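You operate a simulated robot arm through the tools that you are given. There is no shell and no other tool. Be economical: measure what you need, move in short steps, check, and stop when the job is done.

Carry out the task below with a simulated robot arm. There is one attempt and no reset: what you move stays moved.

## Task
Take the holed stopper from the top of the sample board and leave it in the small red tray.

Only the result counts: the job must be done as asked and must still hold three seconds after the hand-in. Knocking over, shifting, dropping, spilling or breaking anything else fails it. A push-on lid holds only when it is set on centred and level and pressed home; a screw cap is set on level and turned clockwise until tight.

## Robot
A 7-joint arm with a two-finger parallel gripper, fixed in place. Base frame: the origin is at the foot of the arm, x ahead of it, y to its left, z up; the work surface is at about z = 0.785. Lengths are in m, angles in rad, forces in N, time in s.
With the tool pointing down near the work surface it reaches from about 0.22 to 0.68 m from the base axis. Its first joint turns from -1.152 to 1.152 rad. Payload 2.4 kg.
The TCP is the grasp point between the finger pads, 0.03 m short of the fingertips. In the tool frame z runs along the fingers and y along their closing line. The gripper opens to 0.094 m. The fingers are 0.028 m wide and 0.01 m thick; the gripper's body (0.05 by 0.096 m) begins 0.055 m behind the TCP.
Orientation is that of the tool frame in the base frame, as a unit quaternion [w, x, y, z]. With the fingers straight down and closing along the base's y, the tool's x points along the base's -x, its y along +y and its z along -z.

## Interface
- The arm moves only by the tool move_arm. Its argument "motion" is a list of rows, each a list of 3 entries, a list of its own where there are three numbers: the finger opening in m, from 0 to 0.094, then the shift along the base's x, y, z in m, then the turn, a rotation vector about the base's x, y, z in rad. In form: [[grip, [x, y, z], [ax, ay, az]], ...]. A call has 1 to 10 rows; each row is the pose to reach, as a shift and turn from the pose commanded when the call began. Rows are played at 5 a second. More than 0.05 m and 0.15 rad between two rows, or a gripper value outside its range, and nothing of the call is played. Where a pose cannot be reached the arm comes as near as it can. A force on the tool above 40 N (or 10 N above the force at the start of the call, whichever is more), or a blocked arm, ends the call early, and 0.2 s more pass. Each finger travels about 0.153 m/s and halts on what it meets, pressing with about 31 N; the grip force reading is that of the motor and also rises with nothing between the fingers. The clock runs only during rows and for 0.2 s after the last one: add rows that repeat a pose to give the fingers time. It gives the time, the measured TCP pose, the force on the tool (base axes), the opening and the grip force at its end, in the units of the frame above (readings bear some noise).
- Cameras (640 x 400 px; columns grow to the right, rows downward): "scene" is fixed at [0.026, 0.4723, 1.4344]; the picture's right is [-0.82, -0.57, 0.00], its down [-0.37, 0.54, -0.76] and it looks along [0.43, -0.62, -0.65] (base axes); focal length 340 px, centre (320, 200). "wrist" rides on the gripper at [-0.037, 0, -0.058] in the tool frame; the picture's right is [0.00, -1.00, 0.00], its down [0.97, 0.00, -0.24] and it looks along [0.24, 0.00, 0.97] (tool axes); focal length 218 px, centre (320, 200). There is no depth. A picture from a camera that has moved, and an enlarged one, comes with that camera's place and axes in the base frame and with its lens.
- get_image(camera): a new picture of that camera. No time passes.
- zoom(camera, box): a new picture of the part [left, top, right, bottom] of that camera's present view, enlarged. No time passes.
- close_job(): hands the job in; it is judged then, once.

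Work in short steps. Places have to be worked out from the pictures, the camera data and where the tool is seen: move nearer, look again, correct. Check each grasp and each placing, and mend what went wrong. You have 90 turns and 36 pictures in all, those below and enlarged ones among them. Open the gripper and draw the arm clear of the work before you hand the job in, unless the task says otherwise; then end with one line.

The tools are called as name(argument=value, ...) on one line, values as JSON. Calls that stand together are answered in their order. move_arm: Moves the arm, as the interface text tells. Its arguments: {"type":"object","properties":{"motion":{"type":"array"}},"required":["motion"]} The other tools are called the same way: get_image (camera) takes a picture; zoom (camera, box) takes an enlarged picture of a part of a camera's view; close_job () hands the job in.

At the start:

```text
time_s: 0.0
ee_pos: [0.3491, -0.1249, 1.0569]
tool_rot: [0.0, 0.0, 1.0, 0.0]
ft_force: [0.9, 0.9, 0.4]
gripper_width: 0.0941
finger_force: 0.0
```

scene: 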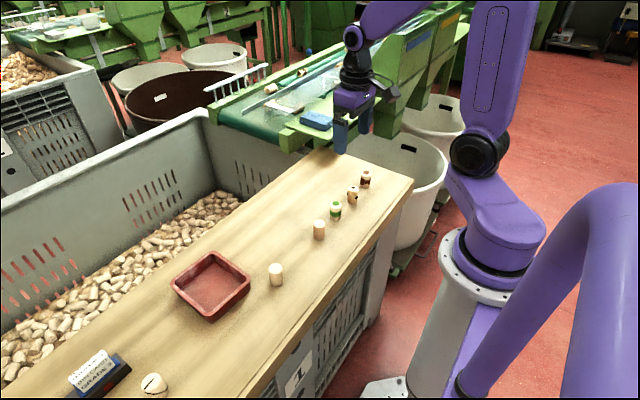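
wrist: 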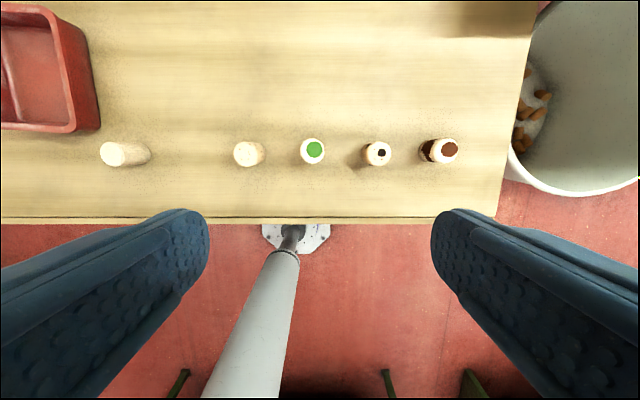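

The wrist view shows five corks standing on the wooden top, and one at about (378,153) seems to have a dark hole. I'll zoom in on both views to confirm.

zoom(camera="wrist", box=[220, 110, 480, 200])

zoom(camera="scene", box=[290, 150, 410, 250])

```text
2.46 times, centred on (350, 155) of wrist
camera zoom: at [0.3853, -0.1253, 1.1147], right [0.0, -1.0, 0.0], down [-0.97, 0.0, 0.24], along [-0.24, 0.0, -0.97], focal length 537 px, centre (246, 311)
```

zoom: 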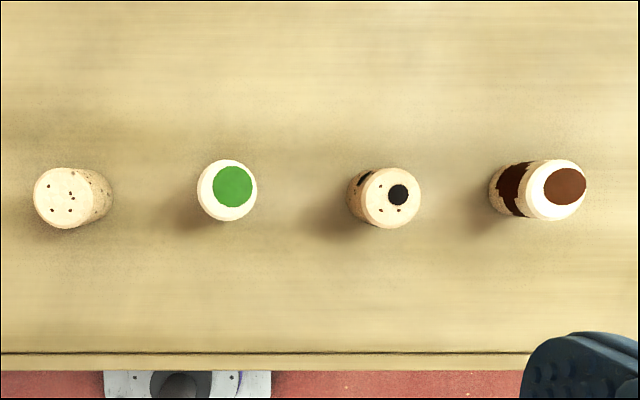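

```text
4.00 times, centred on (350, 200) of scene
camera zoom: at [0.026, 0.4723, 1.4344], right [-0.82, -0.57, 0.0], down [-0.37, 0.54, -0.76], along [0.43, -0.62, -0.65], focal length 1358 px, centre (200, 200)
```

zoom: 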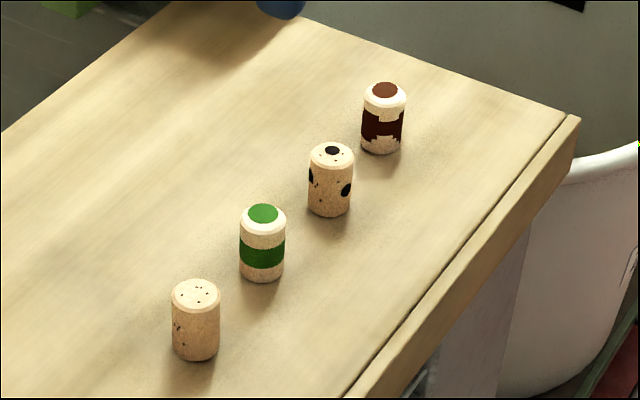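

The fourth cork has holes on its top and sides. I'll check the lower-left objects too, so I don't pick the wrong "holed" one.

zoom(camera="scene", box=[50, 240, 306, 400])

```text
2.50 times, centred on (178, 320) of scene
camera zoom: at [0.026, 0.4723, 1.4344], right [-0.82, -0.57, 0.0], down [-0.37, 0.54, -0.76], along [0.43, -0.62, -0.65], focal length 849 px, centre (675, -100)
```

zoom: 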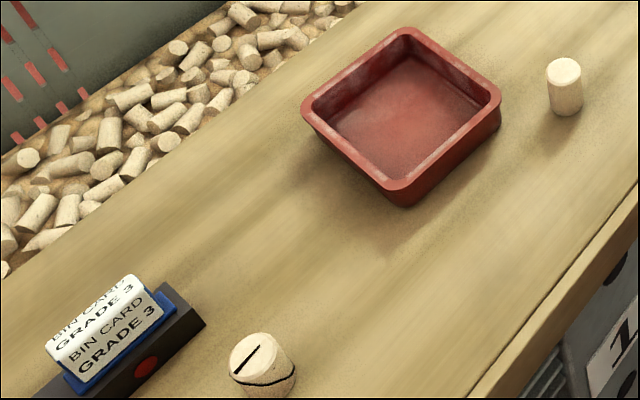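

The object at lower left is a cracked stopper. The target is the fourth cork in the row, at about (0.376, -0.203) with its top near z 0.827. I'll move above it at z≈0.93 and look again.

move_arm(motion=[[0.08, [0.013, -0.039, 0], [0, 0, 0]], [0.065, [0.027, -0.078, 0], [0, 0, 0]], [0.065, [0.027, -0.078, -0.04], [0, 0, 0]], [0.065, [0.027, -0.078, -0.08], [0, 0, 0]], [0.065, [0.027, -0.078, -0.12], [0, 0, 0]], [0.065, [0.027, -0.078, -0.12], [0, 0, 0]]])

get_image(camera="wrist")

```text
time_s: 1.4
ee_pos: [0.375, -0.2021, 0.9351]
tool_rot: [0.0, 0.0, 1.0, 0.001]
ft_force: [-0.4, -0.1, 0.3]
gripper_width: 0.065
finger_force: 0.1
```

```text
30 pictures are left
camera wrist: at [0.4126, -0.2027, 0.9927], right [0.0, -1.0, 0.0], down [-0.97, 0.0, 0.24], along [-0.24, 0.0, -0.97], focal length 218 px, centre (320, 200)
```

wrist: 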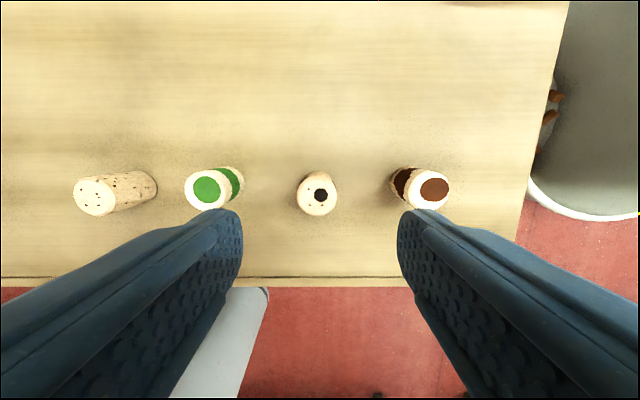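

The cork is almost directly below, at about (0.375, -0.200), and its neighbours are 0.09 m away on either side. I'll descend to TCP z≈0.822, leaving the tips just above the board.

move_arm(motion=[[0.06, [0, 0.002, -0.04], [0, 0, 0]], [0.06, [0, 0.002, -0.08], [0, 0, 0]], [0.06, [0, 0.002, -0.1], [0, 0, 0]], [0.06, [0, 0.002, -0.113], [0, 0, 0]], [0.06, [0, 0.002, -0.113], [0, 0, 0]]])

get_image(camera="wrist")

zoom(camera="scene", box=[290, 120, 418, 200])

```text
time_s: 2.6
ee_pos: [0.3755, -0.2017, 0.8247]
tool_rot: [0.0, 0.0, 1.0, 0.0]
ft_force: [-0.6, -0.1, 0.3]
gripper_width: 0.0598
finger_force: 0.1
```

```text
29 pictures are left
camera wrist: at [0.4127, -0.2024, 0.881], right [0.0, -1.0, 0.0], down [-0.97, 0.0, 0.24], along [-0.24, 0.0, -0.97], focal length 218 px, centre (320, 200)
```

wrist: 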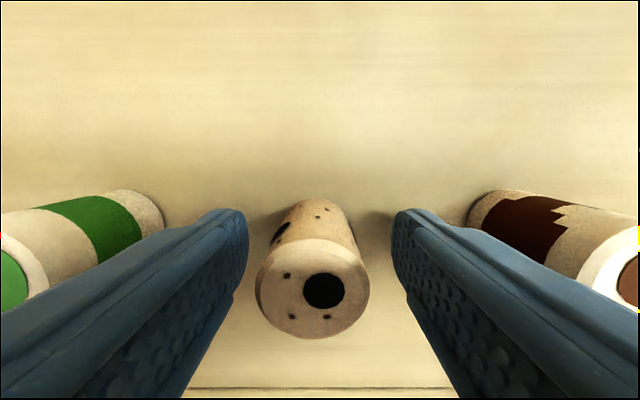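

```text
5.00 times, centred on (354, 160) of scene
camera zoom: at [0.026, 0.4723, 1.4344], right [-0.82, -0.57, 0.0], down [-0.37, 0.54, -0.76], along [0.43, -0.62, -0.65], focal length 1698 px, centre (150, 400)
```

zoom: 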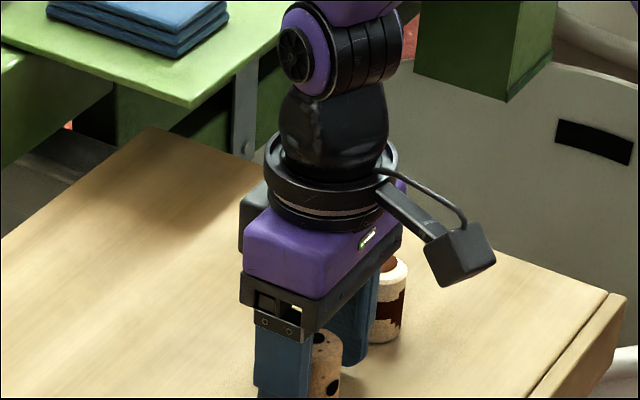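

The cork sits between the fingers within about 2 mm, and nothing is touching. I'll close on it with a small centring shift.

move_arm(motion=[[0.05, [-0.001, 0.0015, -0.001], [0, 0, 0]], [0.035, [-0.001, 0.0015, -0.001], [0, 0, 0]], [0.02, [-0.001, 0.0015, -0.001], [0, 0, 0]], [0.02, [-0.001, 0.0015, -0.001], [0, 0, 0]], [0.02, [-0.001, 0.0015, -0.001], [0, 0, 0]]])

```text
time_s: 3.8
ee_pos: [0.3744, -0.2008, 0.8237]
tool_rot: [0.0, 0.0, 1.0, 0.0]
ft_force: [-0.5, -0.8, 0.4]
gripper_width: 0.0279
finger_force: 31.7
```

The grip holds at 28 mm, which matches the cork's diameter. I'll lift straight up.

move_arm(motion=[[0.02, [0, 0, 0.02], [0, 0, 0]], [0.02, [0, 0, 0.06], [0, 0, 0]], [0.02, [0, 0, 0.1], [0, 0, 0]], [0.02, [0, 0, 0.14], [0, 0, 0]], [0.02, [0, 0, 0.14], [0, 0, 0]]])

get_image(camera="wrist")

```text
time_s: 5.0
ee_pos: [0.3748, -0.2011, 0.9643]
tool_rot: [-0.001, 0.0, 1.0, 0.0]
ft_force: [0.5, 0.4, -0.7]
gripper_width: 0.028
finger_force: 31.0
```

```text
27 pictures are left
camera wrist: at [0.4115, -0.2001, 1.021], right [0.0, -1.0, 0.0], down [-0.97, 0.0, 0.24], along [-0.24, 0.0, -0.97], focal length 218 px, centre (320, 200)
```

wrist: 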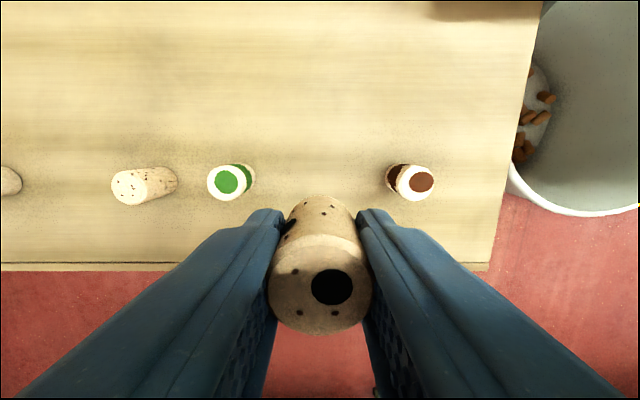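

The cork is held and its neighbours haven't moved. I'll carry it at this height towards the tray, at about (0.47, 0.25).

move_arm(motion=[[0.02, [0.01, 0.045, 0], [0, 0, 0]], [0.02, [0.02, 0.09, 0], [0, 0, 0]], [0.02, [0.03, 0.135, 0], [0, 0, 0]], [0.02, [0.04, 0.18, 0], [0, 0, 0]], [0.02, [0.05, 0.225, 0], [0, 0, 0]], [0.02, [0.06, 0.27, 0], [0, 0, 0]], [0.02, [0.065, 0.315, 0], [0, 0, 0]], [0.02, [0.07, 0.36, 0], [0, 0, 0]], [0.02, [0.075, 0.4, 0], [0, 0, 0]], [0.02, [0.08, 0.435, 0], [0, 0, 0]]])

get_image(camera="wrist")

get_image(camera="scene")

```text
time_s: 7.2
ee_pos: [0.453, 0.2365, 0.9637]
tool_rot: [0.0, 0.001, 1.0, 0.0]
ft_force: [-0.1, 0.0, -0.6]
gripper_width: 0.028
finger_force: 30.8
```

```text
26 pictures are left
camera wrist: at [0.4901, 0.2354, 1.0215], right [0.0, -1.0, 0.0], down [-0.97, 0.0, 0.24], along [-0.24, 0.0, -0.97], focal length 218 px, centre (320, 200)
```

wrist: 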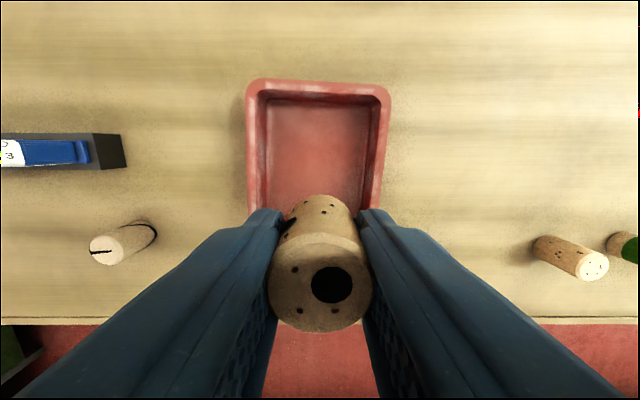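

```text
25 pictures are left
```

scene: 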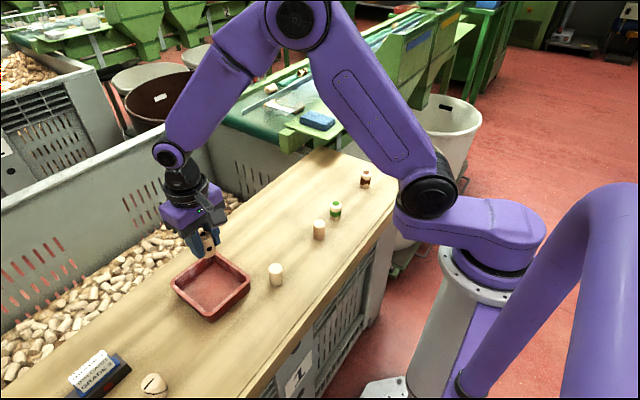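

The tray rim spans roughly x 0.41–0.54 and y 0.18–0.30, so its centre is about (0.476, 0.240). I'll centre over it and lower to z≈0.86, then check.

move_arm(motion=[[0.02, [0.023, 0.004, 0], [0, 0, 0]], [0.02, [0.023, 0.004, -0.04], [0, 0, 0]], [0.02, [0.023, 0.004, -0.08], [0, 0, 0]], [0.02, [0.023, 0.004, -0.1], [0, 0, 0]], [0.02, [0.023, 0.004, -0.1], [0, 0, 0]]])

get_image(camera="wrist")

zoom(camera="scene", box=[146, 220, 274, 330])

```text
time_s: 8.4
ee_pos: [0.4779, 0.24, 0.861]
tool_rot: [-0.001, 0.0, 1.0, 0.0]
ft_force: [-1.1, 0.0, -0.4]
gripper_width: 0.0284
finger_force: 31.1
```

```text
24 pictures are left
camera wrist: at [0.5141, 0.2398, 0.9181], right [0.0, -1.0, 0.0], down [-0.97, 0.0, 0.24], along [-0.24, 0.0, -0.97], focal length 218 px, centre (320, 200)
```

wrist: 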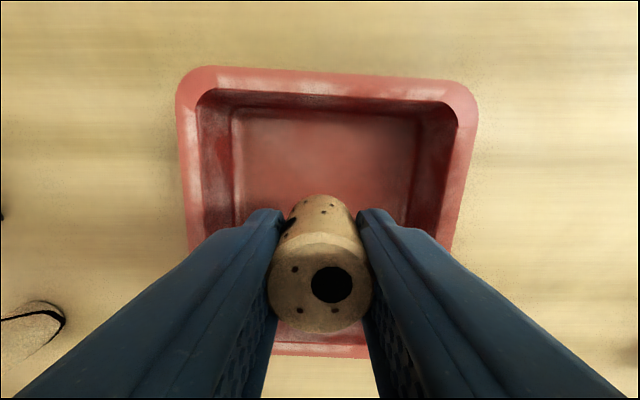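

```text
3.64 times, centred on (210, 275) of scene
camera zoom: at [0.026, 0.4723, 1.4344], right [-0.82, -0.57, 0.0], down [-0.37, 0.54, -0.76], along [0.43, -0.62, -0.65], focal length 1235 px, centre (720, -73)
```

zoom: 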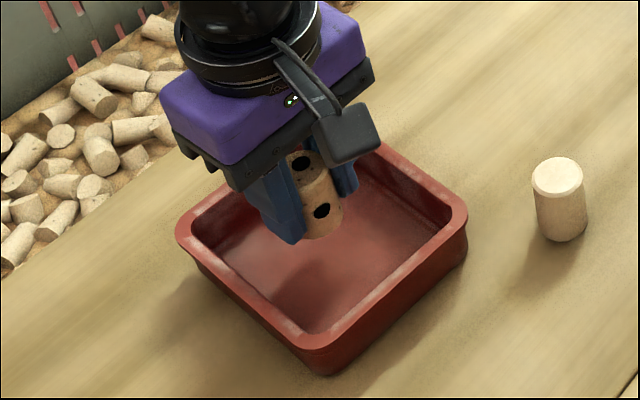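

The cork is well centred in the tray with ample clearance on every side. I'll lower it slowly to near the floor, watching the force.

move_arm(motion=[[0.02, [-0.003, 0, -0.012], [0, 0, 0]], [0.02, [-0.003, 0, -0.022], [0, 0, 0]], [0.02, [-0.003, 0, -0.027], [0, 0, 0]], [0.02, [-0.003, 0, -0.029], [0, 0, 0]], [0.02, [-0.003, 0, -0.029], [0, 0, 0]]])

```text
time_s: 9.6
ee_pos: [0.4751, 0.2399, 0.8344]
tool_rot: [0.0, 0.0, 1.0, 0.001]
ft_force: [0.2, 0.5, 0.0]
gripper_width: 0.0279
finger_force: 31.0
```

No contact yet at z 0.834, so I'll continue down in 1.5 mm steps.

move_arm(motion=[[0.02, [0, 0, -0.0015], [0, 0, 0]], [0.02, [0, 0, -0.003], [0, 0, 0]], [0.02, [0, 0, -0.003], [0, 0, 0]]])

```text
time_s: 10.4
ee_pos: [0.4749, 0.2386, 0.8309]
tool_rot: [-0.001, 0.0, 1.0, 0.0]
ft_force: [0.8, 0.0, -0.1]
gripper_width: 0.0276
finger_force: 31.2
```

Still no contact force at z≈0.831, so I'll go a little further.

move_arm(motion=[[0.02, [0, 0, -0.001], [0, 0, 0]], [0.02, [0, 0, -0.002], [0, 0, 0]], [0.02, [0, 0, -0.002], [0, 0, 0]]])

```text
time_s: 11.2
ee_pos: [0.4748, 0.2402, 0.8299]
tool_rot: [-0.001, 0.0, 1.0, 0.001]
ft_force: [-0.6, 0.4, -0.2]
gripper_width: 0.028
finger_force: 31.0
```

Still free. I'll take another 2 mm.

move_arm(motion=[[0.02, [0, 0, -0.001], [0, 0, 0]], [0.02, [0, 0, -0.002], [0, 0, 0]], [0.02, [0, 0, -0.002], [0, 0, 0]]])

```text
time_s: 12.0
ee_pos: [0.475, 0.2385, 0.8287]
tool_rot: [0.001, -0.001, 1.0, 0.0]
ft_force: [1.3, -1.7, 11.2]
gripper_width: 0.028
finger_force: 31.3
```

The 11 N upward force shows the cork is resting on the tray floor. I'll ease up slightly and open gently.

move_arm(motion=[[0.02, [0, 0, 0.001], [0, 0, 0]], [0.032, [0, 0, 0.001], [0, 0, 0]], [0.045, [0, 0, 0.001], [0, 0, 0]], [0.05, [0, 0, 0.001], [0, 0, 0]], [0.05, [0, 0, 0.001], [0, 0, 0]]])

get_image(camera="wrist")

```text
time_s: 13.2
ee_pos: [0.4739, 0.2394, 0.8294]
tool_rot: [0.0, 0.0, 1.0, 0.0]
ft_force: [0.0, 0.6, 0.1]
gripper_width: 0.05
finger_force: 0.1
```

```text
22 pictures are left
camera wrist: at [0.5107, 0.2391, 0.886], right [0.0, -1.0, 0.0], down [-0.97, 0.0, 0.24], along [-0.24, 0.0, -0.97], focal length 218 px, centre (320, 200)
```

wrist: 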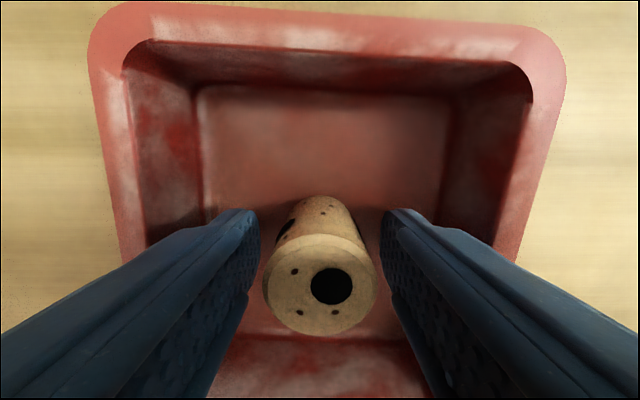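

The cork stands upright and the fingers are clear of it. I'll retreat straight up.

move_arm(motion=[[0.05, [0, 0, 0.02], [0, 0, 0]], [0.05, [0, 0, 0.05], [0, 0, 0]], [0.05, [0, 0, 0.09], [0, 0, 0]], [0.06, [0, 0, 0.13], [0, 0, 0]], [0.08, [0, -0.03, 0.17], [0, 0, 0]], [0.09, [-0.03, -0.07, 0.19], [0, 0, 0]], [0.09, [-0.06, -0.11, 0.2], [0, 0, 0]], [0.09, [-0.09, -0.15, 0.2], [0, 0, 0]], [0.09, [-0.09, -0.15, 0.2], [0, 0, 0]]])

get_image(camera="scene")

```text
refused: row 6 steps farther than a row can; nothing moved
```

```text
21 pictures are left
```

scene: 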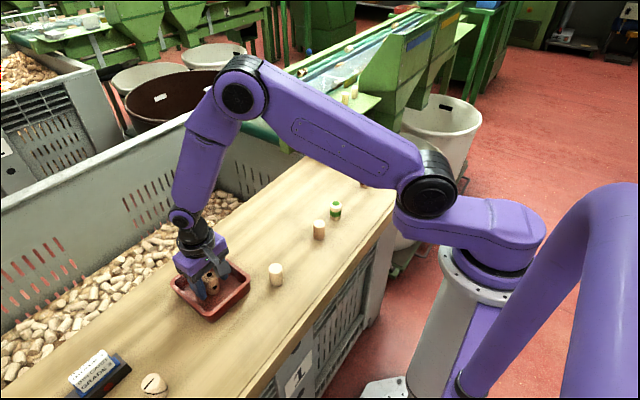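

The call was refused because one row stepped too far. I'll retry with smaller steps.

move_arm(motion=[[0.05, [0, 0, 0.02], [0, 0, 0]], [0.05, [0, 0, 0.05], [0, 0, 0]], [0.05, [0, 0, 0.09], [0, 0, 0]], [0.06, [0, 0, 0.13], [0, 0, 0]], [0.08, [0, 0, 0.17], [0, 0, 0]], [0.09, [-0.02, -0.04, 0.17], [0, 0, 0]], [0.09, [-0.04, -0.08, 0.17], [0, 0, 0]], [0.09, [-0.06, -0.12, 0.17], [0, 0, 0]], [0.09, [-0.08, -0.16, 0.17], [0, 0, 0]], [0.09, [-0.08, -0.16, 0.17], [0, 0, 0]]])

get_image(camera="scene")

```text
time_s: 15.4
ee_pos: [0.393, 0.0807, 1.0021]
tool_rot: [0.0, -0.001, 1.0, 0.0]
ft_force: [-0.3, -0.3, 0.0]
gripper_width: 0.0901
finger_force: 0.0
```

```text
20 pictures are left
```

scene: 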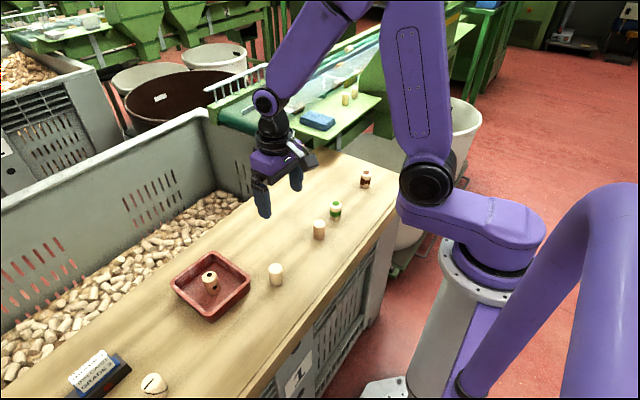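

The holed stopper stands in the red tray, everything else is where it was, and the arm is clear. I'll hand the job in.

close_job()

```text
The job is handed in.
```

The holed stopper is standing upright in the small red tray, nothing else was moved, and the job is handed in.
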